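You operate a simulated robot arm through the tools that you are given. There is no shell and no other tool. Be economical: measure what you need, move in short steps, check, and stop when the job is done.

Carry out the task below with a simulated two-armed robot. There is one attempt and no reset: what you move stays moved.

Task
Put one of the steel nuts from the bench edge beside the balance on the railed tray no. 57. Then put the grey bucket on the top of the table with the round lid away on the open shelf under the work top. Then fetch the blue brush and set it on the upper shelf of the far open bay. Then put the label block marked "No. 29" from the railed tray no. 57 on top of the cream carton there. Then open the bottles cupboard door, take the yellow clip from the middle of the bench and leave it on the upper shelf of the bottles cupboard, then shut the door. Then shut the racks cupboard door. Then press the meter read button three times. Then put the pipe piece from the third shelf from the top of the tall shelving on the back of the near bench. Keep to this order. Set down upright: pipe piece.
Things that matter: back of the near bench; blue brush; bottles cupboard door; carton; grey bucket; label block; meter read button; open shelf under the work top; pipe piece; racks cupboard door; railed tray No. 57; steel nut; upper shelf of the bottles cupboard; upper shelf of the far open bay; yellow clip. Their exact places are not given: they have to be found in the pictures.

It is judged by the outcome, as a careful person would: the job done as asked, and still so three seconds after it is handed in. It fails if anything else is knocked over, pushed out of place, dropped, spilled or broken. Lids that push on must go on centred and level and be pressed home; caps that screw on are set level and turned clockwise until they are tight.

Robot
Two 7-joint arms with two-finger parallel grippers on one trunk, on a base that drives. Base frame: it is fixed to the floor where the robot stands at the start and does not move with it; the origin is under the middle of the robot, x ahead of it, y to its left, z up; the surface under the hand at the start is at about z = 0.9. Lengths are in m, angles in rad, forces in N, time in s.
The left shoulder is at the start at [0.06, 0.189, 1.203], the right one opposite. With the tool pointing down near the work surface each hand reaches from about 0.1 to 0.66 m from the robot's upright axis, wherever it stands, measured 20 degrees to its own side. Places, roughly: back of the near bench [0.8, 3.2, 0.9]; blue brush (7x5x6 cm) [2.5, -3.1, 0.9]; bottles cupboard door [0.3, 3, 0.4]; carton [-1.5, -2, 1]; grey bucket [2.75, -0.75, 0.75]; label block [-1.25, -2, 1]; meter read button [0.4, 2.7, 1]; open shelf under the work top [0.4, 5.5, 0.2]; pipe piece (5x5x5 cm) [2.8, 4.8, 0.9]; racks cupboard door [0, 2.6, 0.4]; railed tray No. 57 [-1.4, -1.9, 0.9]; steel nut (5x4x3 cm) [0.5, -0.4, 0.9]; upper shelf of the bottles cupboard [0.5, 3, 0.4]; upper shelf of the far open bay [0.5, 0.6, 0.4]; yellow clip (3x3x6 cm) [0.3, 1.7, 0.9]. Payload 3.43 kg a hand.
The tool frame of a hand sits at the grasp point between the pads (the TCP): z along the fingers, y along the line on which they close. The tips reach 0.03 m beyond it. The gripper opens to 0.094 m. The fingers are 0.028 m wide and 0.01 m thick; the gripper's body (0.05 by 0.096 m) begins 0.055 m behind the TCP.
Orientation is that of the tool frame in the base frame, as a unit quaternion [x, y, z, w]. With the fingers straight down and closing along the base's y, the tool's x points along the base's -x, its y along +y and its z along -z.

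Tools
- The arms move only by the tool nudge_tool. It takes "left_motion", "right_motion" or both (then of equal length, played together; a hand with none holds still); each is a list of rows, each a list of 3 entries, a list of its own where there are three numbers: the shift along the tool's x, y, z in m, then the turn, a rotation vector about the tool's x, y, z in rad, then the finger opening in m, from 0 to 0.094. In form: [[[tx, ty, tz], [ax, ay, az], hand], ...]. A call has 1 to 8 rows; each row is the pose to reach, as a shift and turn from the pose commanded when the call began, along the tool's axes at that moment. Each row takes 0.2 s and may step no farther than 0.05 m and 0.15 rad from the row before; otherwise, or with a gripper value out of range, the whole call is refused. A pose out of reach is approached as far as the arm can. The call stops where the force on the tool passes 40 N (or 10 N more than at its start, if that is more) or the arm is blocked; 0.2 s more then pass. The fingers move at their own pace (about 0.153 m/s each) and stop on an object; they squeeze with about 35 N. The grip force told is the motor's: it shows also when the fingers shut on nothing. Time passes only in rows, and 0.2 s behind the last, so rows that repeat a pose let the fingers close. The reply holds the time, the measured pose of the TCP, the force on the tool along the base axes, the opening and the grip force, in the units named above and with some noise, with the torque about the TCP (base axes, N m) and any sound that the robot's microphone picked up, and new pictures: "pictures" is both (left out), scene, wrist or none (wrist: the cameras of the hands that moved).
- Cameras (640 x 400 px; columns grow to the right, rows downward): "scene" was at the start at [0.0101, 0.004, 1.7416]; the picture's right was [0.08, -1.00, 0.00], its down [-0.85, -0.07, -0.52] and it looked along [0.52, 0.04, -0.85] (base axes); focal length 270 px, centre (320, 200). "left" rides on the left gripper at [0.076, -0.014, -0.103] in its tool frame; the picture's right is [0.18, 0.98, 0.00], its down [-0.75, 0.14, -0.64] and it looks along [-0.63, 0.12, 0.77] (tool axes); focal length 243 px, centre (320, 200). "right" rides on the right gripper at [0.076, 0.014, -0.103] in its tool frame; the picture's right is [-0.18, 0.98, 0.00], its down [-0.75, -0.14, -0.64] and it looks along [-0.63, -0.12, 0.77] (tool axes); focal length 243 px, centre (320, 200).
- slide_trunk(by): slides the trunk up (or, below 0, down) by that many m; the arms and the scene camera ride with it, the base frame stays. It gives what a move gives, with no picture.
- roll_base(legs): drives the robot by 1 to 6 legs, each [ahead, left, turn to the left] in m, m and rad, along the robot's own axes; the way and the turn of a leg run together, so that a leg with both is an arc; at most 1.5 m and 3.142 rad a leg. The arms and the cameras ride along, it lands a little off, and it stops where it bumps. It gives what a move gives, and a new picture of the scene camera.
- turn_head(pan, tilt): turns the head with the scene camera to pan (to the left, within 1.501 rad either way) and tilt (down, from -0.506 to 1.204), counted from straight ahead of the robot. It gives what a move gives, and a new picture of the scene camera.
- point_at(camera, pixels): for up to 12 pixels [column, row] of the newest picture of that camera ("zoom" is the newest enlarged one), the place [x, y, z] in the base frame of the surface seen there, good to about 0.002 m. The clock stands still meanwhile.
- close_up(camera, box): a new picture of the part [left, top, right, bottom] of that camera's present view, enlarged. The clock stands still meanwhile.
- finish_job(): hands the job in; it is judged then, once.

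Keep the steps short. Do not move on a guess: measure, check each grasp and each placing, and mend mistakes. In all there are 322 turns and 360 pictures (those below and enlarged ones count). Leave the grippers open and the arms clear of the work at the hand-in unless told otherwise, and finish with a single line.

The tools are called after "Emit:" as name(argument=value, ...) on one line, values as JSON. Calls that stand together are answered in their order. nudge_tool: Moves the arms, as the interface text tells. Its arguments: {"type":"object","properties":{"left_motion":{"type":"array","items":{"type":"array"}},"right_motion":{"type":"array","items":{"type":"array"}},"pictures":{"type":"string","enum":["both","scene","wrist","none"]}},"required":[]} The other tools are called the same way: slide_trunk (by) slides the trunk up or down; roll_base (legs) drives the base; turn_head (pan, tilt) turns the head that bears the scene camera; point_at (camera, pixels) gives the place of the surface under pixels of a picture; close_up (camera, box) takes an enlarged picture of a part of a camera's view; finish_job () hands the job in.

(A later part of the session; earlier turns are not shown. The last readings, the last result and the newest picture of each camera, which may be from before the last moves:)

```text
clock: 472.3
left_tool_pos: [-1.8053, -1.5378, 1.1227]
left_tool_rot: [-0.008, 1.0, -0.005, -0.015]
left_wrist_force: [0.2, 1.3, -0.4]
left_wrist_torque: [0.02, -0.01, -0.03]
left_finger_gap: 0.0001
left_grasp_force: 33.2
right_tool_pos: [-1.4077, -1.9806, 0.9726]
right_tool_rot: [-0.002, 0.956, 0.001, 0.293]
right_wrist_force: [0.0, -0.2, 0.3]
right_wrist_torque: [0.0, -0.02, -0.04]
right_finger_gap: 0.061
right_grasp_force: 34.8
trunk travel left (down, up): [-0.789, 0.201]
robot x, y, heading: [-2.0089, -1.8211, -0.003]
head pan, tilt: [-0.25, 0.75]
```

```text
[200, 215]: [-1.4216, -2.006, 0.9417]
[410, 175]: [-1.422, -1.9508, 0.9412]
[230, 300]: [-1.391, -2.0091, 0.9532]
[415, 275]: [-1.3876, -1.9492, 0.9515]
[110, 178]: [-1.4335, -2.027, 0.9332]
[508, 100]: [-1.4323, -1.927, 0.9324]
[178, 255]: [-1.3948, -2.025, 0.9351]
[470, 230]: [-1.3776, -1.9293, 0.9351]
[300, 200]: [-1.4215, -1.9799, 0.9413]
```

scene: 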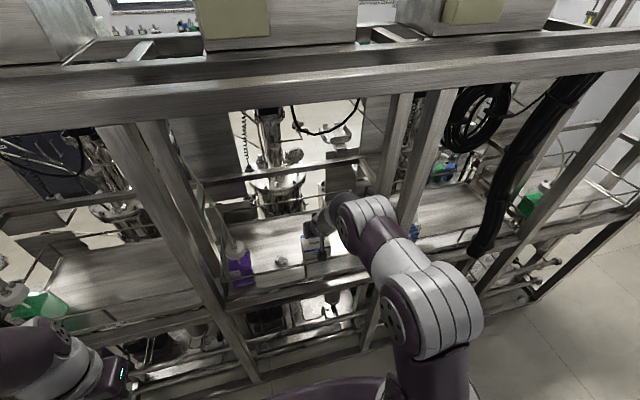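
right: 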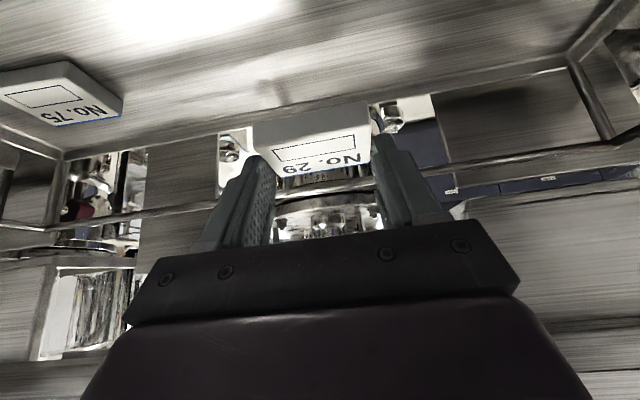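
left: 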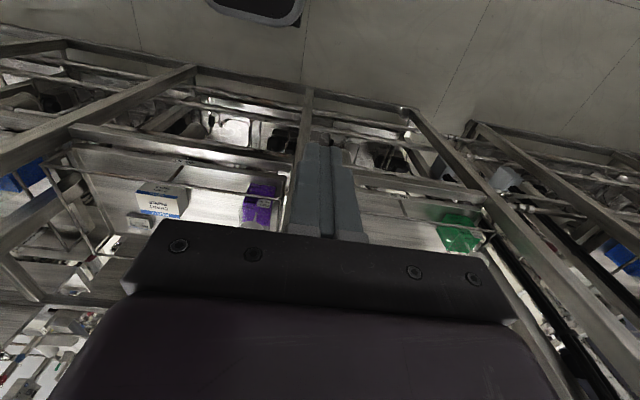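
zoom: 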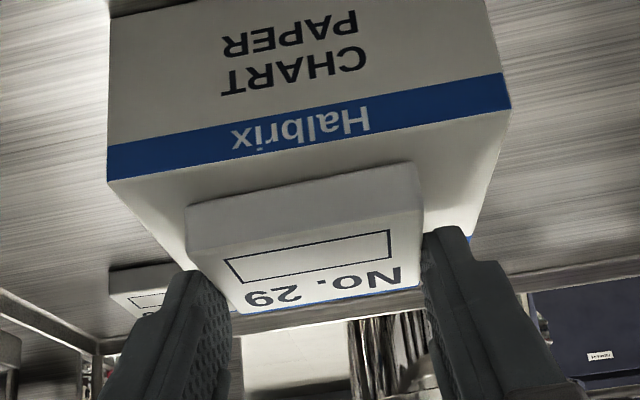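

Block spans x −1.422…−1.387 inside the carton's top. Lower a bit more until contact.

Emit:
slide_trunk(by=-0.003)

Emit:
slide_trunk(by=-0.003)

```text
clock: 472.8
left_tool_pos: [-1.8069, -1.5379, 1.1199]
left_tool_rot: [-0.008, 1.0, -0.004, -0.014]
left_wrist_force: [0.5, 0.0, 0.1]
left_wrist_torque: [0.01, -0.02, -0.02]
left_finger_gap: 0.0
left_grasp_force: 32.9
right_tool_pos: [-1.4065, -1.9811, 0.9729]
right_tool_rot: [0.0, 0.956, 0.0, 0.294]
right_wrist_force: [0.7, -0.9, 8.8]
right_wrist_torque: [-0.07, 0.16, 0.01]
right_finger_gap: 0.0608
right_grasp_force: 35.0
trunk travel left (down, up): [-0.786, 0.204]
robot x, y, heading: [-2.0126, -1.8231, -0.006]
head pan, tilt: [-0.25, 0.75]
```

```text
clock: 473.3
left_tool_pos: [-1.8079, -1.5389, 1.1164]
left_tool_rot: [-0.008, 1.0, -0.005, -0.013]
left_wrist_force: [-1.0, -1.2, 0.4]
left_wrist_torque: [0.02, -0.02, 0.0]
left_finger_gap: 0.0001
left_grasp_force: 33.0
right_tool_pos: [-1.4075, -1.9808, 0.9711]
right_tool_rot: [-0.001, 0.955, 0.0, 0.298]
right_wrist_force: [1.4, -3.1, 26.4]
right_wrist_torque: [-0.21, 0.04, 0.11]
right_finger_gap: 0.061
right_grasp_force: 34.9
trunk travel left (down, up): [-0.783, 0.207]
robot x, y, heading: [-2.0101, -1.819, -0.004]
head pan, tilt: [-0.25, 0.75]
```

Contact. Ease up 2 mm, open, retreat upward.

Emit:
slide_trunk(by=0.004)

Emit:
nudge_tool(right_motion=[[[0, 0, 0], [0, 0, 0], 0.07], [[0, 0, 0], [0, 0, 0], 0.085], [[0, 0, 0], [0, 0, 0], 0.085], [[-0.01, 0, -0.03], [0, 0, 0], 0.085], [[-0.02, 0, -0.06], [0, 0, 0], 0.085]], pictures="both")

```text
clock: 473.8
left_tool_pos: [-1.8063, -1.5379, 1.1213]
left_tool_rot: [-0.009, 1.0, -0.004, -0.015]
left_wrist_force: [0.0, 0.9, 0.4]
left_wrist_torque: [-0.01, 0.04, -0.03]
left_finger_gap: 0.0001
left_grasp_force: 33.0
right_tool_pos: [-1.4079, -1.9808, 0.972]
right_tool_rot: [-0.001, 0.956, 0.001, 0.294]
right_wrist_force: [6.3, -1.5, 14.9]
right_wrist_torque: [-0.03, -0.56, 0.01]
right_finger_gap: 0.0608
right_grasp_force: 35.1
trunk travel left (down, up): [-0.787, 0.203]
robot x, y, heading: [-2.0124, -1.8235, -0.006]
head pan, tilt: [-0.25, 0.75]
```

```text
clock: 475.0
left_tool_pos: [-1.8055, -1.5377, 1.1208]
left_tool_rot: [-0.007, 1.0, -0.005, -0.015]
left_wrist_force: [0.3, -0.8, 0.3]
left_wrist_torque: [-0.01, -0.01, -0.04]
left_finger_gap: 0.0
left_grasp_force: 33.1
right_tool_pos: [-1.4264, -1.9799, 1.0318]
right_tool_rot: [-0.001, 0.956, 0.001, 0.293]
right_wrist_force: [0.0, -0.4, -0.2]
right_wrist_torque: [0.0, -0.01, 0.0]
right_finger_gap: 0.0849
right_grasp_force: 0.1
trunk travel left (down, up): [-0.787, 0.203]
robot x, y, heading: [-2.0091, -1.8195, -0.004]
head pan, tilt: [-0.25, 0.75]
```

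scene: 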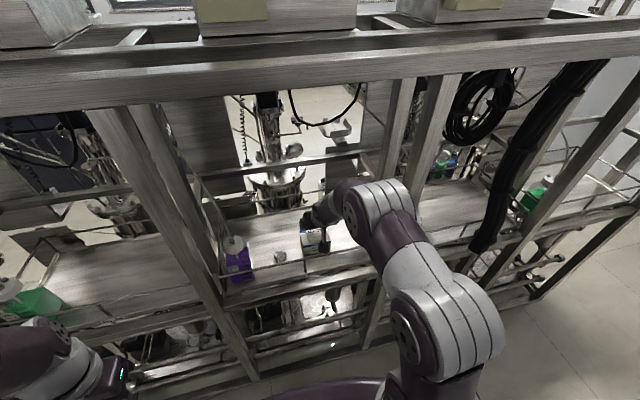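
right: 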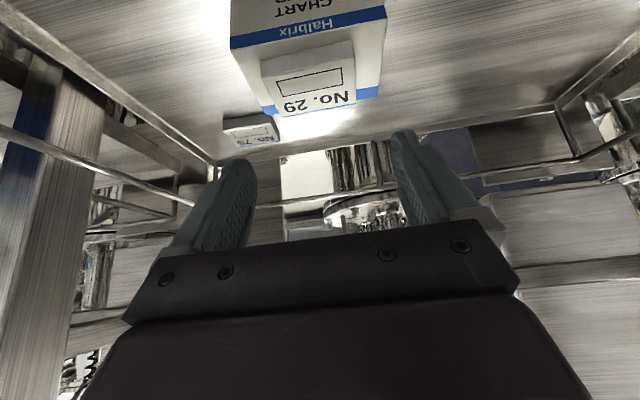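

Block No. 29 rests on the carton. Lift and retract out of the rack.

Emit:
slide_trunk(by=0.08)

Emit:
nudge_tool(right_motion=[[[0.028, 0, -0.031], [0, 0, 0], 0.04], [[0.055, 0, -0.062], [0, 0, 0], 0.0], [[0.083, 0, -0.092], [0, 0, 0], 0.0], [[0.11, 0, -0.123], [0, 0, 0], 0.0], [[0.138, 0, -0.154], [0, 0, 0], 0.0]], left_motion=[[[0, -0.04, 0], [0, 0, 0], 0.0], [[0, -0.08, 0], [0, 0, 0], 0.0], [[0, -0.12, 0], [0, 0, 0], 0.0], [[0, -0.14, 0], [0, 0, 0], 0.0], [[0, -0.14, 0], [0, 0, 0], 0.0]], pictures="scene")

```text
clock: 476.2
left_tool_pos: [-1.8051, -1.5387, 1.201]
left_tool_rot: [-0.009, 1.0, -0.004, -0.015]
left_wrist_force: [0.7, -0.5, -0.1]
left_wrist_torque: [0.0, -0.04, -0.02]
left_finger_gap: 0.0
left_grasp_force: 32.8
right_tool_pos: [-1.4244, -1.98, 1.1112]
right_tool_rot: [-0.001, 0.956, 0.0, 0.293]
right_wrist_force: [-1.0, 0.3, 0.7]
right_wrist_torque: [-0.02, -0.01, 0.0]
right_finger_gap: 0.0851
right_grasp_force: 0.0
trunk travel left (down, up): [-0.867, 0.123]
robot x, y, heading: [-2.0093, -1.825, -0.006]
head pan, tilt: [-0.25, 0.75]
```

```text
clock: 477.4
left_tool_pos: [-1.7991, -1.6798, 1.1993]
left_tool_rot: [-0.008, 1.0, -0.004, -0.017]
left_wrist_force: [-0.1, -0.6, 0.7]
left_wrist_torque: [-0.01, -0.03, 0.02]
left_finger_gap: 0.0001
left_grasp_force: 32.9
left hand out of reach, approached as far as the arm can: row 1, 2, 3, 4, 5
right_tool_pos: [-1.6277, -1.9814, 1.1623]
right_tool_rot: [0.005, 0.956, -0.001, 0.294]
right_wrist_force: [-1.0, 0.3, 0.2]
right_wrist_torque: [-0.04, -0.04, -0.02]
right_finger_gap: 0.0
right_grasp_force: 32.9
right hand out of reach, approached as far as the arm can: row 4
trunk travel left (down, up): [-0.867, 0.123]
robot x, y, heading: [-2.0105, -1.8227, -0.005]
head pan, tilt: [-0.25, 0.75]
```

scene: 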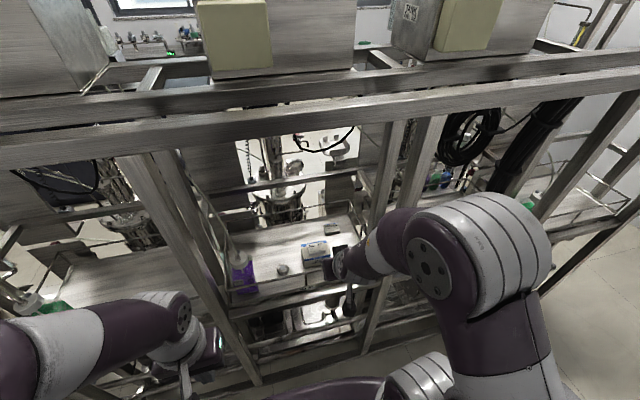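

Retracted. Strafe up the aisle to y≈2.08.

Emit:
roll_base(legs=[[-0.08, 1.4, 0], [0, 1.4, 0], [0, 1.1, 0]])

```text
clock: 496.1
left_tool_pos: [-1.8442, 2.199, 1.1991]
left_tool_rot: [-0.008, 1.0, -0.003, -0.017]
left_wrist_force: [-0.9, -0.6, 0.2]
left_wrist_torque: [0.0, 0.0, -0.01]
left_finger_gap: 0.0
left_grasp_force: 33.2
right_tool_pos: [-1.6715, 1.897, 1.162]
right_tool_rot: [-0.001, 0.956, 0.0, 0.293]
right_wrist_force: [0.3, -0.5, -0.2]
right_wrist_torque: [-0.03, 0.01, -0.01]
right_finger_gap: 0.0
right_grasp_force: 32.9
trunk travel left (down, up): [-0.867, 0.123]
robot x, y, heading: [-2.0581, 2.0575, -0.007]
head pan, tilt: [-0.25, 0.75]
```

scene: 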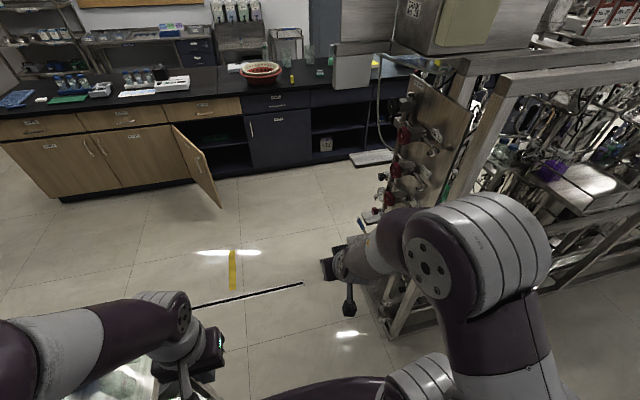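

Emit:
point_at(camera="scene", pixels=[[540, 250], [490, 200], [545, 290], [430, 80], [440, 130], [385, 90]])

```text
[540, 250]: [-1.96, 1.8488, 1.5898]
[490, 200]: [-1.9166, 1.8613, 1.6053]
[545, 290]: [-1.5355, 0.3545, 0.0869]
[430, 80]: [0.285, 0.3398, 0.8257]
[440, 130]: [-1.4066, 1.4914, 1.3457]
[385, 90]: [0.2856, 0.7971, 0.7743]
```

Emit:
roll_base(legs=[[0.1, 0.05, 0.007], [1.35, 0.0, 0]])

Emit:
turn_head(pan=0.6, tilt=0.7)

```text
clock: 503.7
left_tool_pos: [-0.3862, 2.2393, 1.1992]
left_tool_rot: [-0.002, 1.0, -0.004, -0.016]
left_wrist_force: [0.1, 0.2, -0.1]
left_wrist_torque: [0.01, 0.01, -0.01]
left_finger_gap: 0.0
left_grasp_force: 33.1
right_tool_pos: [-0.2174, 1.9344, 1.1625]
right_tool_rot: [0.005, 0.956, -0.001, 0.293]
right_wrist_force: [-0.1, 0.4, 0.1]
right_wrist_torque: [0.0, 0.02, -0.03]
right_finger_gap: 0.0
right_grasp_force: 32.6
trunk travel left (down, up): [-0.867, 0.123]
robot x, y, heading: [-0.6015, 2.1001, -0.012]
head pan, tilt: [-0.25, 0.75]
```

scene: 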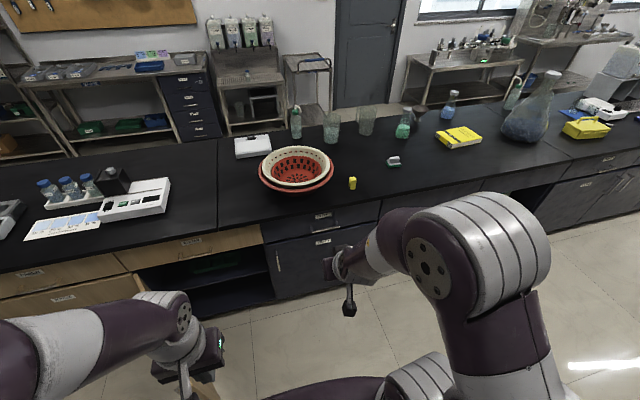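

```text
clock: 504.9
left_tool_pos: [-0.3857, 2.2386, 1.1998]
left_tool_rot: [-0.002, 1.0, -0.004, -0.017]
left_wrist_force: [0.7, -0.4, 0.8]
left_wrist_torque: [0.0, 0.03, -0.02]
left_finger_gap: 0.0
left_grasp_force: 32.8
right_tool_pos: [-0.217, 1.9344, 1.1614]
right_tool_rot: [0.005, 0.956, -0.002, 0.293]
right_wrist_force: [0.0, -0.4, 0.2]
right_wrist_torque: [-0.01, -0.02, 0.03]
right_finger_gap: 0.0003
right_grasp_force: 32.7
trunk travel left (down, up): [-0.867, 0.123]
robot x, y, heading: [-0.5973, 2.0998, -0.014]
head pan, tilt: [0.6, 0.7]
```

scene: 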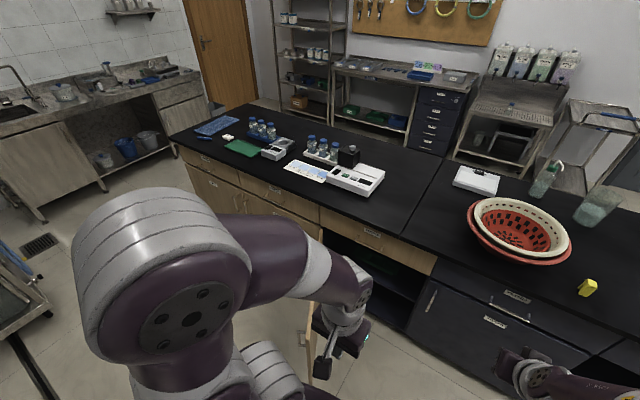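

Bench drawer/door labels must be read. Strafe left to y≈3.05, staying clear of the open racks door.

Emit:
roll_base(legs=[[-0.15, 0.0, 0.014], [0, 0.95, 0]])

Emit:
turn_head(pan=0.0, tilt=0.75)

```text
clock: 510.8
left_tool_pos: [-0.5229, 3.1751, 1.199]
left_tool_rot: [0.001, 1.0, -0.004, -0.016]
left_wrist_force: [-0.4, -0.3, 0.0]
left_wrist_torque: [-0.01, -0.01, 0.02]
left_finger_gap: 0.0
left_grasp_force: 32.9
right_tool_pos: [-0.3563, 2.8708, 1.1615]
right_tool_rot: [0.009, 0.956, -0.002, 0.292]
right_wrist_force: [-0.3, 0.9, 0.2]
right_wrist_torque: [0.0, 0.02, 0.01]
right_finger_gap: 0.0001
right_grasp_force: 33.2
trunk travel left (down, up): [-0.867, 0.123]
robot x, y, heading: [-0.7407, 3.0416, -0.021]
head pan, tilt: [0.6, 0.7]
```

scene: 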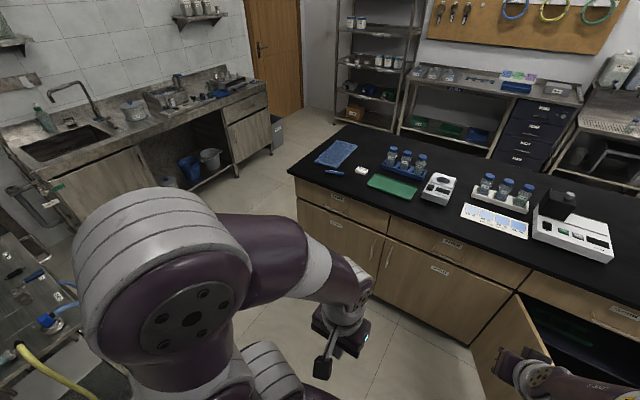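

```text
clock: 511.8
left_tool_pos: [-0.5225, 3.1771, 1.1989]
left_tool_rot: [0.002, 1.0, -0.004, -0.017]
left_wrist_force: [-0.2, -0.3, 0.2]
left_wrist_torque: [-0.02, 0.0, 0.01]
left_finger_gap: 0.0003
left_grasp_force: 33.2
right_tool_pos: [-0.3563, 2.8718, 1.1618]
right_tool_rot: [0.007, 0.956, -0.002, 0.294]
right_wrist_force: [-0.7, -0.1, 0.4]
right_wrist_torque: [-0.02, 0.0, 0.0]
right_finger_gap: 0.0001
right_grasp_force: 33.2
trunk travel left (down, up): [-0.867, 0.123]
robot x, y, heading: [-0.7389, 3.0407, -0.024]
head pan, tilt: [0.0, 0.75]
```

scene: 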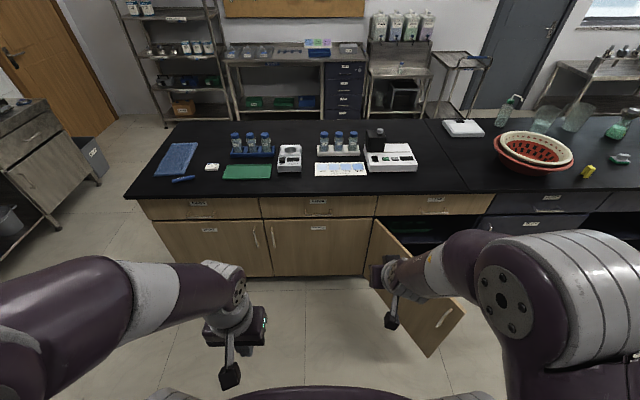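

Emit:
close_up(camera="scene", box=[140, 180, 460, 370])

Emit:
point_at(camera="scene", pixels=[[254, 235], [271, 235], [318, 228], [209, 230], [262, 250], [368, 250], [375, 225], [460, 305], [320, 270], [316, 200], [290, 165], [390, 155]])

```text
2.00 times, centred on (300, 275) of scene
```

zoom: 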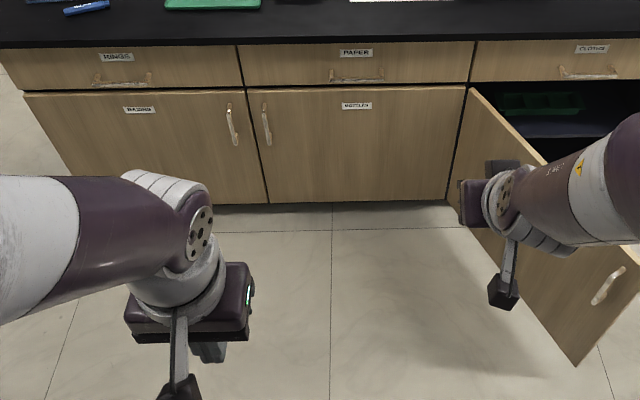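

```text
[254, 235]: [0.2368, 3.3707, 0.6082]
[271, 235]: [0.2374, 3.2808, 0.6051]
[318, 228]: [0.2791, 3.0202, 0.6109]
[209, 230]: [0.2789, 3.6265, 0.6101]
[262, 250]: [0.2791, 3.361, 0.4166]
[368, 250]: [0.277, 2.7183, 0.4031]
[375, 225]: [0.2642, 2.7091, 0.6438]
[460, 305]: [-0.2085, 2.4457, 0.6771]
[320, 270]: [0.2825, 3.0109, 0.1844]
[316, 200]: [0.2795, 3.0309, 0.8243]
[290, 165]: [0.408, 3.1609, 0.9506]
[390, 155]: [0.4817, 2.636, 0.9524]
```

The "BOTTLES" door (zoom 357,105) has its handle at [0.237,3.281,~0.6], hinge near y≈2.72. Bring the left hand forward and start pitching it to point ahead.

Emit:
nudge_tool(left_motion=[[[-0.04, 0.012, 0], [0, -0.14, 0], 0.0], [[-0.08, 0.025, 0], [0, -0.28, 0], 0.0], [[-0.12, 0.037, 0], [0, -0.42, 0], 0.0], [[-0.16, 0.05, 0], [0, -0.56, 0], 0.0], [[-0.2, 0.062, 0], [0, -0.7, 0], 0.0], [[-0.24, 0.075, 0], [0, -0.84, 0], 0.0], [[-0.28, 0.087, 0], [0, -0.98, 0], 0.0], [[-0.3, 0.1, 0], [0, -1.12, 0], 0.0]], pictures="none")

Emit:
slide_trunk(by=-0.35)

```text
clock: 513.5
left_tool_pos: [-0.2223, 3.2766, 1.1889]
left_tool_rot: [-0.002, 0.855, -0.003, 0.519]
left_wrist_force: [-0.3, -0.2, 0.1]
left_wrist_torque: [0.0, 0.0, 0.0]
left_finger_gap: 0.0001
left_grasp_force: 33.5
left hand out of reach, approached as far as the arm can: row 5
right_tool_pos: [-0.3565, 2.8714, 1.1629]
right_tool_rot: [0.009, 0.956, -0.003, 0.293]
right_wrist_force: [-0.5, -0.4, -0.3]
right_wrist_torque: [-0.03, 0.01, 0.0]
right_finger_gap: 0.0
right_grasp_force: 33.1
trunk travel left (down, up): [-0.867, 0.123]
robot x, y, heading: [-0.7366, 3.0419, -0.024]
head pan, tilt: [0.0, 0.75]
```

```text
clock: 517.0
left_tool_pos: [-0.2226, 3.2755, 0.8378]
left_tool_rot: [-0.001, 0.856, -0.003, 0.517]
left_wrist_force: [-0.5, 0.1, -0.4]
left_wrist_torque: [-0.01, -0.05, -0.01]
left_finger_gap: 0.0001
left_grasp_force: 32.8
right_tool_pos: [-0.3562, 2.8715, 0.8125]
right_tool_rot: [0.009, 0.956, -0.002, 0.293]
right_wrist_force: [0.3, 0.3, -0.3]
right_wrist_torque: [0.01, 0.0, 0.02]
right_finger_gap: 0.0
right_grasp_force: 33.0
trunk travel left (down, up): [-0.517, 0.473]
robot x, y, heading: [-0.74, 3.039, -0.026]
head pan, tilt: [0.0, 0.75]
```

Emit:
nudge_tool(left_motion=[[[0.03, 0, 0.015], [0, -0.14, 0], 0.03], [[0.06, 0, 0.03], [0, -0.28, 0], 0.06], [[0.089, 0, 0.046], [0, -0.42, 0], 0.06], [[0.089, 0, 0.046], [0, -0.42, 0], 0.06]], pictures="both")

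```text
clock: 518.0
left_tool_pos: [-0.1316, 3.2999, 0.7947]
left_tool_rot: [0.0, 0.731, -0.005, 0.683]
left_wrist_force: [-0.2, -0.3, -0.1]
left_wrist_torque: [-0.02, 0.0, 0.02]
left_finger_gap: 0.0601
left_grasp_force: 0.0
left hand out of reach, approached as far as the arm can: row 2, 3, 4
right_tool_pos: [-0.3582, 2.8709, 0.8108]
right_tool_rot: [0.01, 0.956, -0.003, 0.294]
right_wrist_force: [-0.9, -0.6, 0.6]
right_wrist_torque: [0.02, -0.01, 0.01]
right_finger_gap: 0.0
right_grasp_force: 32.9
trunk travel left (down, up): [-0.517, 0.473]
robot x, y, heading: [-0.7399, 3.0394, -0.021]
head pan, tilt: [0.0, 0.75]
```

scene: 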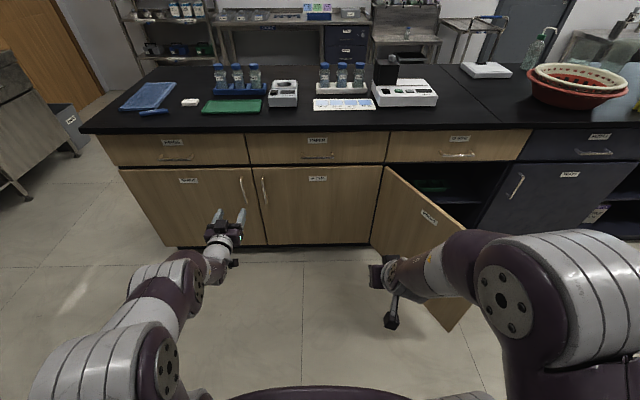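
left: 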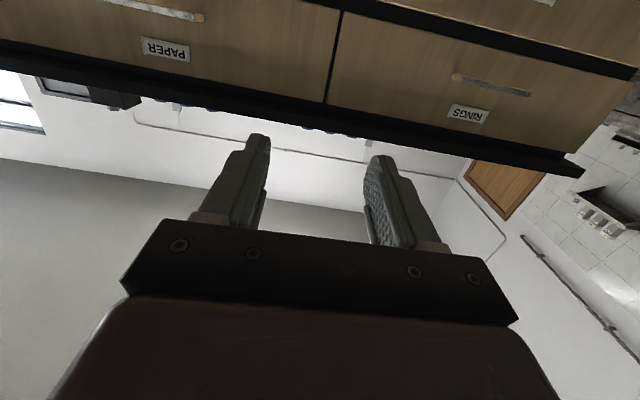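

Hand points ahead. Measure the handle precisely.

Emit:
close_up(camera="scene", box=[200, 150, 300, 212])

Emit:
slide_trunk(by=-0.19)

```text
6.40 times, centred on (250, 181) of scene
```

zoom: 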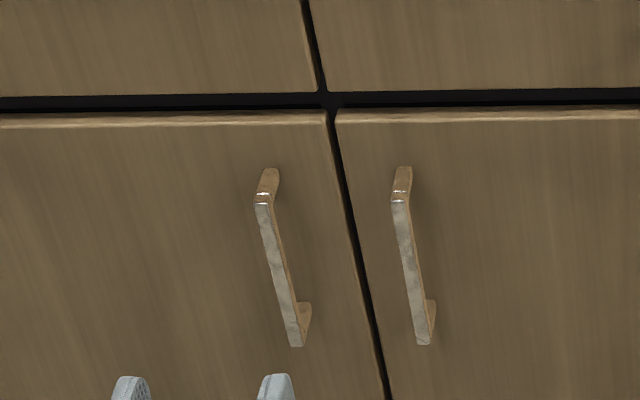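

```text
clock: 520.0
left_tool_pos: [-0.1308, 3.3011, 0.6054]
left_tool_rot: [-0.001, 0.732, -0.005, 0.682]
left_wrist_force: [-0.6, 0.5, -1.1]
left_wrist_torque: [-0.02, 0.01, 0.03]
left_finger_gap: 0.06
left_grasp_force: 0.0
right_tool_pos: [-0.3563, 2.8727, 0.6215]
right_tool_rot: [0.009, 0.956, -0.002, 0.293]
right_wrist_force: [-0.3, 0.1, 0.8]
right_wrist_torque: [0.02, 0.02, 0.01]
right_finger_gap: 0.0
right_grasp_force: 32.8
trunk travel left (down, up): [-0.327, 0.663]
robot x, y, heading: [-0.7353, 3.0423, -0.029]
head pan, tilt: [0.0, 0.75]
```

Emit:
point_at(camera="zoom", pixels=[[402, 215], [398, 200], [410, 265], [424, 335], [345, 180], [404, 172]])

Emit:
turn_head(pan=0.15, tilt=0.65)

```text
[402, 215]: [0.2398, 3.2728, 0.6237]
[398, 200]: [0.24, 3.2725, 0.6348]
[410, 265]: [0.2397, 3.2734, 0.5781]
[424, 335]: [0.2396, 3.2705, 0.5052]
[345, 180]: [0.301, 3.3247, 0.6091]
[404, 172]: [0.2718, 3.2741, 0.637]
```

```text
clock: 520.8
left_tool_pos: [-0.1306, 3.302, 0.605]
left_tool_rot: [0.0, 0.731, -0.006, 0.682]
left_wrist_force: [-0.2, 0.6, 0.4]
left_wrist_torque: [-0.01, 0.01, 0.02]
left_finger_gap: 0.06
left_grasp_force: 0.1
right_tool_pos: [-0.3567, 2.8707, 0.6235]
right_tool_rot: [0.008, 0.956, -0.003, 0.293]
right_wrist_force: [0.4, 0.3, 0.8]
right_wrist_torque: [0.0, 0.02, -0.05]
right_finger_gap: 0.0
right_grasp_force: 32.9
trunk travel left (down, up): [-0.327, 0.663]
robot x, y, heading: [-0.7396, 3.0398, -0.022]
head pan, tilt: [0.15, 0.649]
```

scene: 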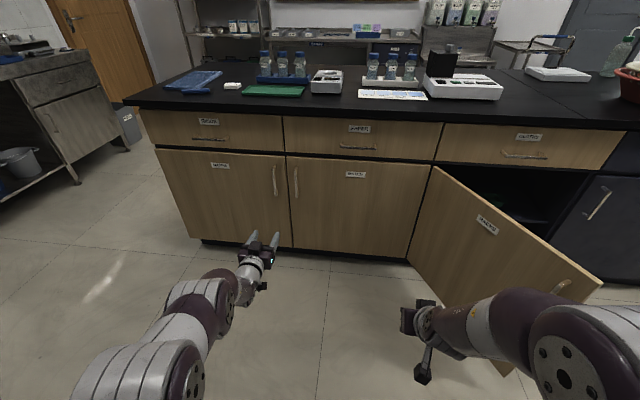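

Handle bar at x 0.24, y 3.273, z 0.505–0.635. First raise the right hand out of the door's swing.

Emit:
nudge_tool(right_motion=[[[-0.017, -0.016, -0.04], [0, 0, 0], 0.0], [[-0.033, -0.033, -0.079], [0, 0, 0], 0.0], [[-0.05, -0.05, -0.118], [0, 0, 0], 0.0], [[-0.066, -0.067, -0.157], [0, 0, 0], 0.0], [[-0.083, -0.084, -0.196], [0, 0, 0], 0.0], [[-0.098, -0.1, -0.235], [0, 0, 0], 0.0]], left_motion=[[[0.005, -0.005, 0], [0, 0, 0], 0.06], [[0.01, -0.01, 0], [0, 0, 0], 0.06], [[0.015, -0.015, 0], [0, 0, 0], 0.06], [[0.02, -0.02, 0], [0, 0, 0], 0.06], [[0.03, -0.025, 0], [0, 0, 0], 0.06], [[0.03, -0.029, 0], [0, 0, 0], 0.06]], pictures="none")

Emit:
roll_base(legs=[[0.27, 0, 0.02]])

```text
clock: 522.1
left_tool_pos: [-0.1217, 3.2962, 0.5768]
left_tool_rot: [0.004, 0.732, -0.009, 0.682]
left_wrist_force: [0.2, -0.1, -0.1]
left_wrist_torque: [0.01, -0.03, -0.01]
left_finger_gap: 0.06
left_grasp_force: 0.0
left hand out of reach, approached as far as the arm can: row 2, 3, 4, 5, 6
right_tool_pos: [-0.411, 2.7731, 0.8714]
right_tool_rot: [0.01, 0.956, -0.004, 0.294]
right_wrist_force: [-0.1, -0.4, 0.1]
right_wrist_torque: [0.03, 0.03, 0.02]
right_finger_gap: 0.0001
right_grasp_force: 33.1
trunk travel left (down, up): [-0.327, 0.663]
robot x, y, heading: [-0.7406, 3.0419, -0.023]
head pan, tilt: [0.15, 0.649]
```

```text
clock: 524.1
left_tool_pos: [0.1499, 3.3051, 0.5767]
left_tool_rot: [-0.004, 0.733, -0.003, 0.68]
left_wrist_force: [-0.1, 0.5, -0.3]
left_wrist_torque: [0.0, 0.01, 0.01]
left_finger_gap: 0.0597
left_grasp_force: 0.1
right_tool_pos: [-0.1278, 2.7758, 0.8724]
right_tool_rot: [-0.002, 0.956, 0.001, 0.294]
right_wrist_force: [-0.7, 0.1, -0.1]
right_wrist_torque: [0.01, 0.01, 0.02]
right_finger_gap: 0.0
right_grasp_force: 33.4
trunk travel left (down, up): [-0.327, 0.663]
robot x, y, heading: [-0.4649, 3.0345, -0.005]
head pan, tilt: [0.15, 0.649]
```

scene: 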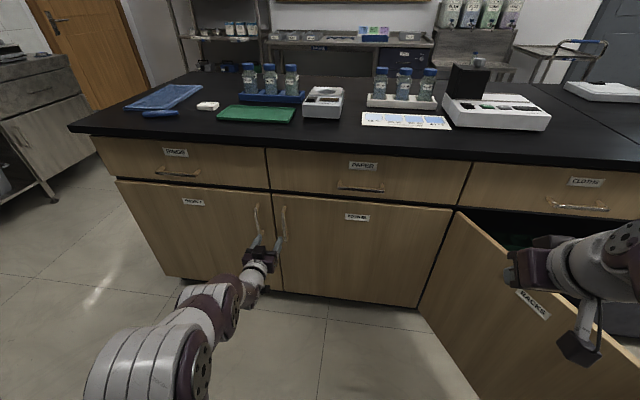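

Emit:
roll_base(legs=[[0.0, -0.032, 0.0]])

Emit:
close_up(camera="scene", box=[220, 180, 320, 280])

```text
clock: 524.9
left_tool_pos: [0.1496, 3.2734, 0.5777]
left_tool_rot: [-0.003, 0.733, -0.003, 0.681]
left_wrist_force: [-0.8, 0.3, 0.3]
left_wrist_torque: [0.03, 0.01, 0.03]
left_finger_gap: 0.0603
left_grasp_force: 0.0
right_tool_pos: [-0.1274, 2.7442, 0.8709]
right_tool_rot: [-0.001, 0.956, 0.0, 0.293]
right_wrist_force: [0.5, -1.1, 0.7]
right_wrist_torque: [0.01, 0.02, 0.03]
right_finger_gap: 0.0
right_grasp_force: 32.8
trunk travel left (down, up): [-0.327, 0.663]
robot x, y, heading: [-0.4603, 3.0083, -0.003]
head pan, tilt: [0.15, 0.649]
```

scene: 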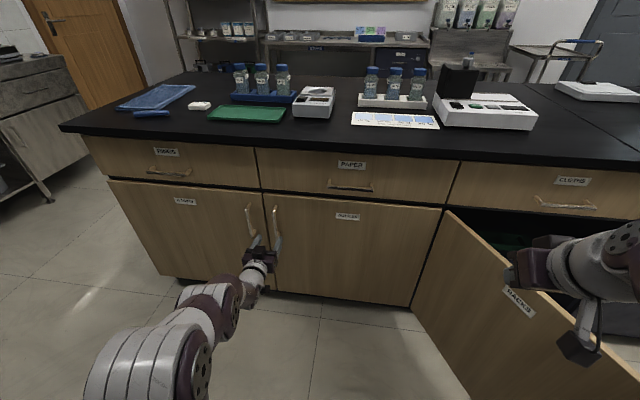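

```text
4.00 times, centred on (270, 230) of scene
```

zoom: 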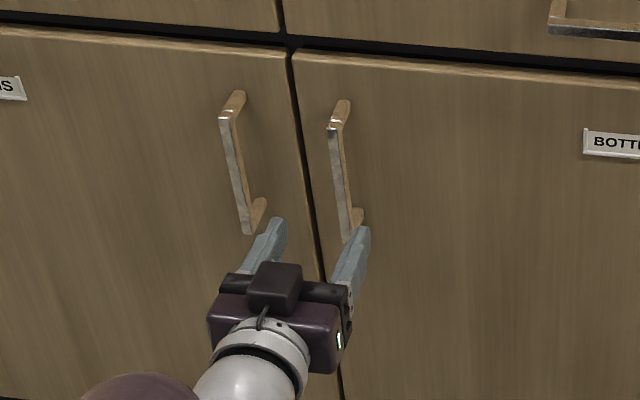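

Emit:
point_at(camera="zoom", pixels=[[358, 240], [275, 228], [343, 190], [340, 150], [348, 235], [240, 190]])

```text
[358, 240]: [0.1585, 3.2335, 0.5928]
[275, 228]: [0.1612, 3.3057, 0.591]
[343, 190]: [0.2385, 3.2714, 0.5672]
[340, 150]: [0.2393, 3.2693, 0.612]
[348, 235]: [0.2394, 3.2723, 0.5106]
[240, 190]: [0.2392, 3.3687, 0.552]
```

Aligned with the handle. Advance 0.085 and close.

Emit:
roll_base(legs=[[0.083, 0.0, 0.0]])

Emit:
nudge_tool(left_motion=[[[0, 0, 0], [0, 0, 0], 0.02], [[0, 0, 0], [0, 0, 0], 0.0], [[0, 0, 0], [0, 0, 0], 0.0]], pictures="scene")

```text
clock: 526.0
left_tool_pos: [0.2342, 3.2743, 0.5757]
left_tool_rot: [-0.004, 0.733, -0.002, 0.68]
left_wrist_force: [-0.1, -0.3, -0.3]
left_wrist_torque: [-0.01, 0.02, -0.05]
left_finger_gap: 0.0599
left_grasp_force: 0.1
right_tool_pos: [-0.0433, 2.7445, 0.8718]
right_tool_rot: [-0.002, 0.956, 0.001, 0.292]
right_wrist_force: [0.7, 0.9, -0.9]
right_wrist_torque: [0.03, 0.01, -0.02]
right_finger_gap: 0.0
right_grasp_force: 32.6
trunk travel left (down, up): [-0.327, 0.663]
robot x, y, heading: [-0.3791, 3.0041, 0.0]
head pan, tilt: [0.15, 0.649]
```

scene: 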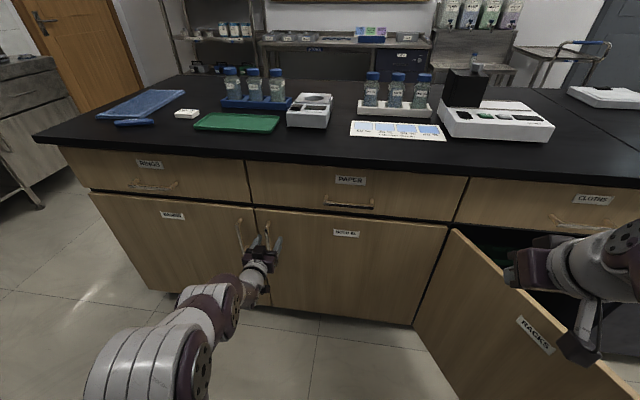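

```text
clock: 526.8
left_tool_pos: [0.232, 3.2766, 0.5772]
left_tool_rot: [-0.006, 0.733, -0.002, 0.68]
left_wrist_force: [-14.2, 20.1, -0.1]
left_wrist_torque: [1.43, 0.42, 0.23]
left_finger_gap: 0.0109
left_grasp_force: 45.1
right_tool_pos: [-0.0448, 2.7464, 0.8728]
right_tool_rot: [-0.002, 0.956, 0.0, 0.293]
right_wrist_force: [-0.1, 0.6, 0.3]
right_wrist_torque: [0.03, 0.01, 0.03]
right_finger_gap: 0.0003
right_grasp_force: 33.4
trunk travel left (down, up): [-0.327, 0.663]
robot x, y, heading: [-0.3739, 3.0012, 0.001]
head pan, tilt: [0.15, 0.649]
```

scene: 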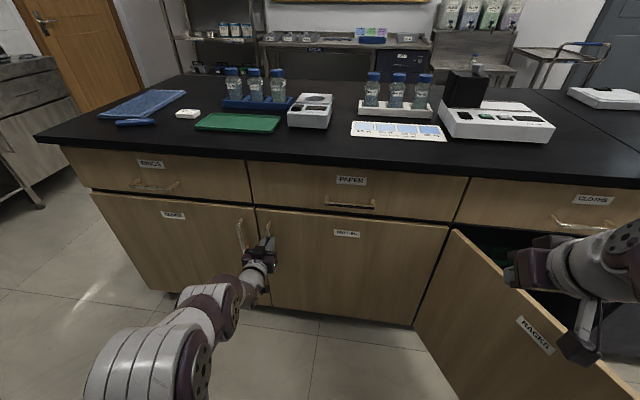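

Handle gripped. Swing the whole base about the hinge (0.28,2.715) in small arcs, so the hand follows the handle.

Emit:
roll_base(legs=[[-0.043, -0.098, 0.15]])

```text
clock: 528.1
left_tool_pos: [0.1538, 3.2634, 0.5774]
left_tool_rot: [-0.057, 0.73, 0.049, 0.679]
left_wrist_force: [0.2, 1.4, 0.8]
left_wrist_torque: [1.31, 0.17, 0.03]
left_finger_gap: 0.0111
left_grasp_force: 45.2
right_tool_pos: [-0.0446, 2.699, 0.8711]
right_tool_rot: [-0.07, 0.954, 0.022, 0.292]
right_wrist_force: [0.3, -0.5, -0.3]
right_wrist_torque: [-0.02, -0.02, 0.04]
right_finger_gap: 0.0
right_grasp_force: 32.5
trunk travel left (down, up): [-0.327, 0.663]
robot x, y, heading: [-0.4096, 2.9052, 0.143]
head pan, tilt: [0.15, 0.649]
stopped in leg 1: the force on the tool passed its limit at 41 N (the readings are from after the stop); the commanded pose is now the measured one
```

scene: 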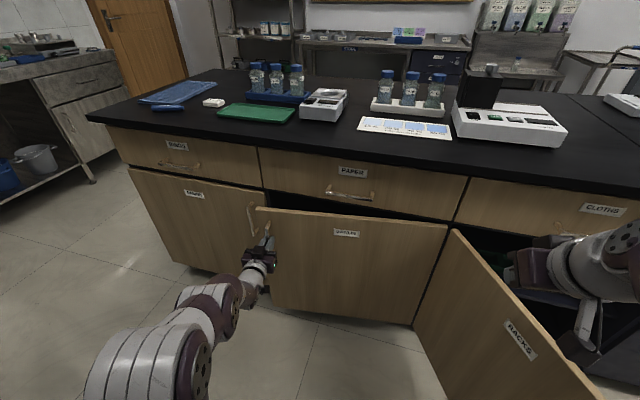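

Opening nicely. Another arc.

Emit:
roll_base(legs=[[-0.043, -0.098, 0.15]])

```text
clock: 529.2
left_tool_pos: [0.0717, 3.2387, 0.5767]
left_tool_rot: [-0.113, 0.724, 0.099, 0.673]
left_wrist_force: [-2.5, 7.0, 0.6]
left_wrist_torque: [1.2, 0.42, 0.2]
left_finger_gap: 0.011
left_grasp_force: 44.1
right_tool_pos: [-0.039, 2.6497, 0.8714]
right_tool_rot: [-0.141, 0.946, 0.043, 0.29]
right_wrist_force: [-0.2, -0.1, 1.1]
right_wrist_torque: [-0.01, 0.03, 0.02]
right_finger_gap: 0.0
right_grasp_force: 32.5
trunk travel left (down, up): [-0.327, 0.663]
robot x, y, heading: [-0.4312, 2.7982, 0.292]
head pan, tilt: [0.15, 0.649]
```

scene: 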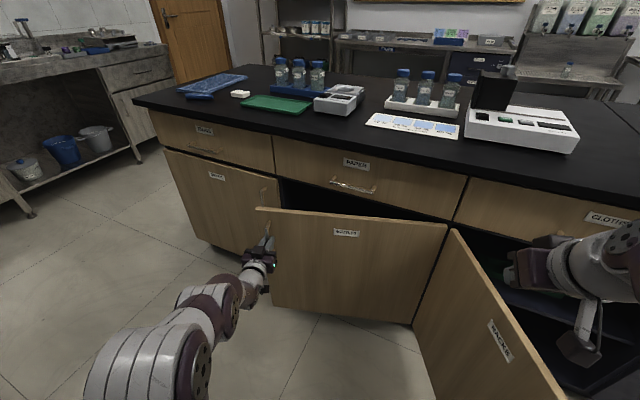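

One more arc to widen the gap.

Emit:
roll_base(legs=[[-0.043, -0.098, 0.15]])

Emit:
nudge_tool(left_motion=[[[0, 0, 0], [0, 0, 0], 0.05], [[0, 0, 0], [0, 0, 0], 0.06], [[0, 0, -0.03], [0, 0, 0], 0.06], [[0, 0, -0.06], [0, 0, 0], 0.06]], pictures="scene")

```text
clock: 530.4
left_tool_pos: [-0.0041, 3.2, 0.577]
left_tool_rot: [-0.166, 0.715, 0.148, 0.663]
left_wrist_force: [4.5, -6.6, -0.7]
left_wrist_torque: [1.07, 0.46, 0.3]
left_finger_gap: 0.0113
left_grasp_force: 44.4
right_tool_pos: [-0.025, 2.6023, 0.8699]
right_tool_rot: [-0.212, 0.932, 0.065, 0.285]
right_wrist_force: [-0.8, -1.0, -0.4]
right_wrist_torque: [0.01, 0.0, 0.01]
right_finger_gap: 0.0001
right_grasp_force: 32.3
trunk travel left (down, up): [-0.327, 0.663]
robot x, y, heading: [-0.4365, 2.6942, 0.442]
head pan, tilt: [0.15, 0.649]
```

scene: 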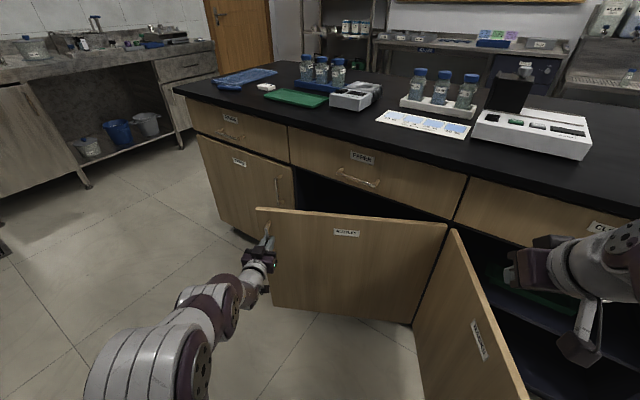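

```text
clock: 531.4
left_tool_pos: [-0.0143, 3.2008, 0.5955]
left_tool_rot: [-0.168, 0.716, 0.149, 0.661]
left_wrist_force: [0.0, 0.5, -0.8]
left_wrist_torque: [-0.01, 0.0, -0.04]
left_finger_gap: 0.06
left_grasp_force: 0.0
left hand out of reach, approached as far as the arm can: row 3, 4
right_tool_pos: [-0.0249, 2.6018, 0.8722]
right_tool_rot: [-0.212, 0.932, 0.065, 0.286]
right_wrist_force: [-0.2, 0.0, 1.2]
right_wrist_torque: [0.04, -0.02, 0.0]
right_finger_gap: 0.0002
right_grasp_force: 33.3
trunk travel left (down, up): [-0.327, 0.663]
robot x, y, heading: [-0.4365, 2.693, 0.444]
head pan, tilt: [0.15, 0.649]
```

scene: 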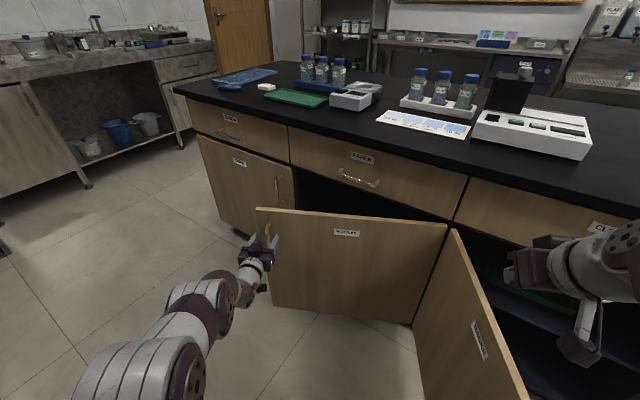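

Release done; back straight off the handle with the base, then turn square and go left.

Emit:
roll_base(legs=[[-0.2, 0, 0], [0, 0, -0.44], [-0.05, 0.7, 0]])

Emit:
turn_head(pan=-0.2, tilt=0.65)

```text
clock: 537.6
left_tool_pos: [-0.0772, 3.5786, 0.5953]
left_tool_rot: [-0.013, 0.735, 0.006, 0.678]
left_wrist_force: [-0.1, 0.2, 0.0]
left_wrist_torque: [-0.02, 0.0, 0.05]
left_finger_gap: 0.0602
left_grasp_force: 0.1
right_tool_pos: [-0.3321, 3.0394, 0.8712]
right_tool_rot: [-0.01, 0.956, 0.003, 0.293]
right_wrist_force: [-0.3, 0.0, -0.2]
right_wrist_torque: [0.01, -0.01, 0.01]
right_finger_gap: 0.0001
right_grasp_force: 32.8
trunk travel left (down, up): [-0.327, 0.663]
robot x, y, heading: [-0.6732, 3.2923, 0.017]
head pan, tilt: [0.15, 0.649]
```

scene: 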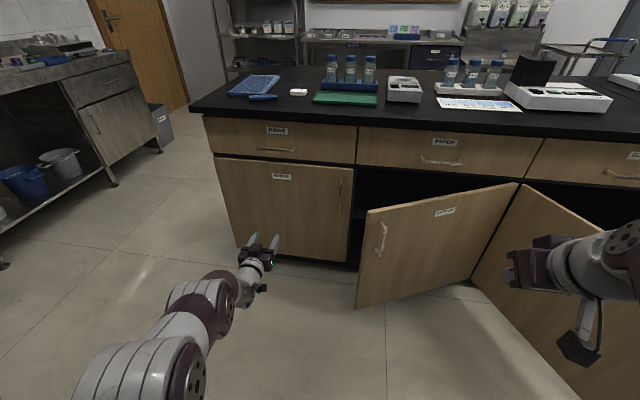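

```text
clock: 538.5
left_tool_pos: [-0.0764, 3.5791, 0.5946]
left_tool_rot: [-0.014, 0.735, 0.007, 0.678]
left_wrist_force: [0.1, -0.1, 0.0]
left_wrist_torque: [-0.01, -0.01, 0.03]
left_finger_gap: 0.0598
left_grasp_force: 0.0
right_tool_pos: [-0.3325, 3.0403, 0.8728]
right_tool_rot: [-0.011, 0.956, 0.004, 0.293]
right_wrist_force: [-0.4, -0.4, -0.6]
right_wrist_torque: [0.03, -0.02, -0.02]
right_finger_gap: 0.0
right_grasp_force: 33.0
trunk travel left (down, up): [-0.327, 0.663]
robot x, y, heading: [-0.67, 3.2893, 0.019]
head pan, tilt: [-0.201, 0.649]
```

scene: 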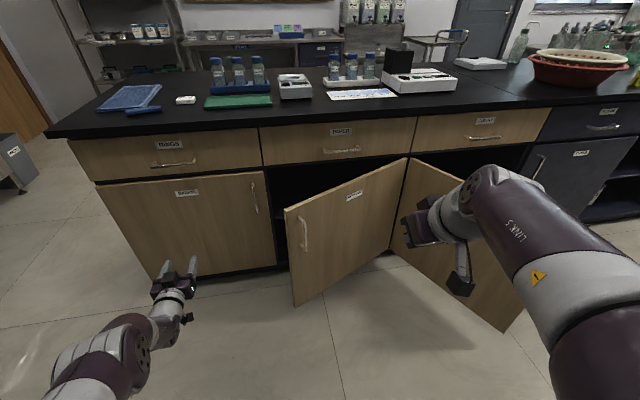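

The door is ~27° open. I'll hook it from inside with the right hand from above: raise the trunk a little, move the base, then lower the fingers behind the door's free edge.

Emit:
slide_trunk(by=0.12)

Emit:
roll_base(legs=[[0.25, 0.14, -0.019]])

Emit:
nudge_tool(right_motion=[[[-0.035, 0, 0], [0, 0.14, 0], 0.0], [[-0.07, 0, 0], [0, 0.28, 0], 0.0], [[-0.1, 0, 0.02], [0, 0.42, 0], 0.0], [[-0.13, 0, 0.05], [0, 0.5, 0], 0.0]], pictures="scene")

```text
clock: 540.0
left_tool_pos: [-0.0758, 3.5791, 0.7152]
left_tool_rot: [-0.013, 0.735, 0.006, 0.678]
left_wrist_force: [-0.7, 0.0, -1.0]
left_wrist_torque: [0.0, -0.02, -0.04]
left_finger_gap: 0.0602
left_grasp_force: 0.0
right_tool_pos: [-0.3325, 3.0386, 0.9912]
right_tool_rot: [-0.011, 0.956, 0.003, 0.294]
right_wrist_force: [0.3, -0.3, -0.3]
right_wrist_torque: [-0.01, 0.03, -0.01]
right_finger_gap: 0.0001
right_grasp_force: 33.6
trunk travel left (down, up): [-0.447, 0.543]
robot x, y, heading: [-0.6702, 3.2922, 0.015]
head pan, tilt: [-0.201, 0.649]
```

```text
clock: 542.0
left_tool_pos: [0.1865, 3.702, 0.7134]
left_tool_rot: [-0.005, 0.736, -0.001, 0.677]
left_wrist_force: [0.0, -0.1, -0.9]
left_wrist_torque: [-0.01, -0.02, 0.0]
left_finger_gap: 0.0599
left_grasp_force: 0.1
right_tool_pos: [-0.0848, 3.1694, 0.9909]
right_tool_rot: [0.0, 0.956, 0.0, 0.293]
right_wrist_force: [-0.1, 0.0, -0.5]
right_wrist_torque: [-0.01, 0.01, 0.02]
right_finger_gap: 0.0
right_grasp_force: 33.2
trunk travel left (down, up): [-0.447, 0.543]
robot x, y, heading: [-0.42, 3.4259, -0.001]
head pan, tilt: [-0.201, 0.649]
```

scene: 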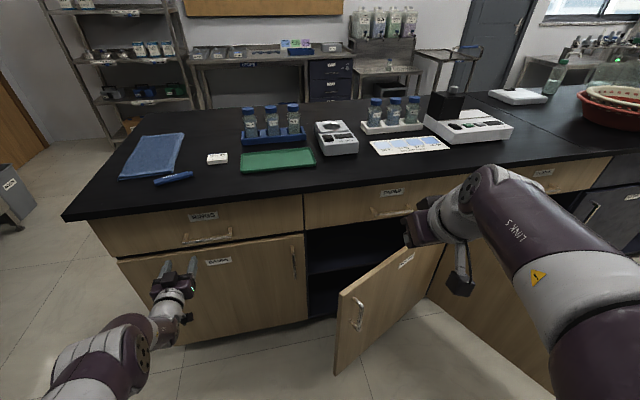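

```text
clock: 543.0
left_tool_pos: [0.1869, 3.7025, 0.7136]
left_tool_rot: [-0.004, 0.736, -0.002, 0.677]
left_wrist_force: [0.1, -0.1, -0.7]
left_wrist_torque: [0.0, -0.01, -0.02]
left_finger_gap: 0.0598
left_grasp_force: 0.1
right_tool_pos: [0.0448, 3.1461, 1.018]
right_tool_rot: [-0.005, 0.989, 0.115, 0.091]
right_wrist_force: [0.8, -0.2, -1.2]
right_wrist_torque: [0.0, 0.06, 0.03]
right_finger_gap: 0.0004
right_grasp_force: 33.6
right hand out of reach, approached as far as the arm can: row 1, 2, 3, 4
trunk travel left (down, up): [-0.447, 0.543]
robot x, y, heading: [-0.4182, 3.4302, -0.006]
head pan, tilt: [-0.201, 0.649]
```

scene: 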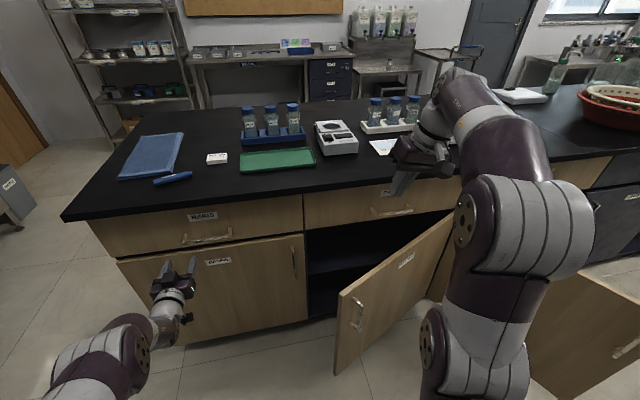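

Emit:
point_at(camera="scene", pixels=[[341, 293], [400, 258], [445, 222], [405, 262], [338, 370]])

```text
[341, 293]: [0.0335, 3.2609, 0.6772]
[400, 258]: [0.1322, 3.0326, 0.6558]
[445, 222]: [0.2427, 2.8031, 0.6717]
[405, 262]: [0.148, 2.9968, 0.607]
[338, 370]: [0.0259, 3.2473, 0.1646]
```

Emit:
nudge_tool(right_motion=[[[-0.025, -0.006, 0.02], [0.06, 0, 0], 0.0], [[-0.05, -0.012, 0.05], [0.12, 0, 0], 0.0], [[-0.07, -0.018, 0.09], [0.18, 0, 0], 0.0], [[-0.072, -0.024, 0.13], [0.23, 0, 0], 0.0], [[-0.072, -0.029, 0.172], [0.23, 0, 0], 0.0], [[-0.072, -0.029, 0.2155], [0.23, 0, 0], 0.0]], pictures="both")

```text
clock: 544.4
left_tool_pos: [0.1859, 3.7024, 0.7149]
left_tool_rot: [-0.005, 0.736, -0.001, 0.677]
left_wrist_force: [0.4, -0.3, 0.3]
left_wrist_torque: [0.0, -0.02, 0.01]
left_finger_gap: 0.0599
left_grasp_force: 0.1
right_tool_pos: [0.1157, 3.1491, 0.7942]
right_tool_rot: [0.0, 0.99, 0.061, 0.128]
right_wrist_force: [0.6, 0.1, -0.7]
right_wrist_torque: [0.01, -0.01, 0.0]
right_finger_gap: 0.0001
right_grasp_force: 33.2
right hand out of reach, approached as far as the arm can: row 1, 2, 3, 4, 5, 6
trunk travel left (down, up): [-0.447, 0.543]
robot x, y, heading: [-0.4139, 3.4266, -0.005]
head pan, tilt: [-0.201, 0.649]
```

scene: 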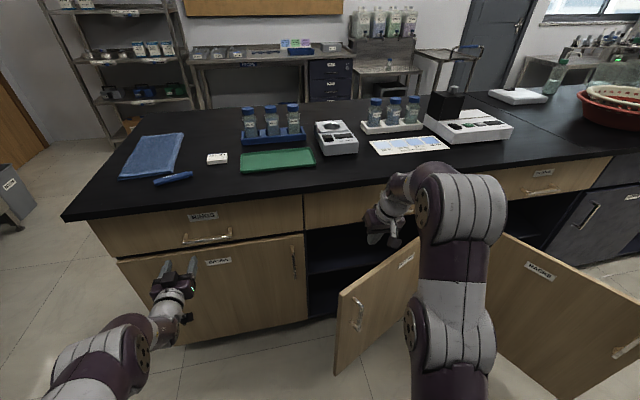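
right: 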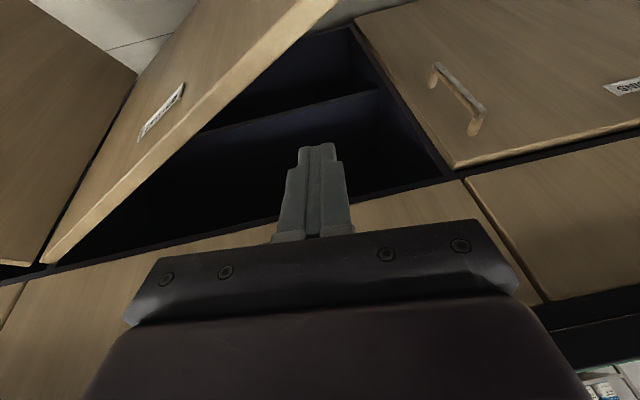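

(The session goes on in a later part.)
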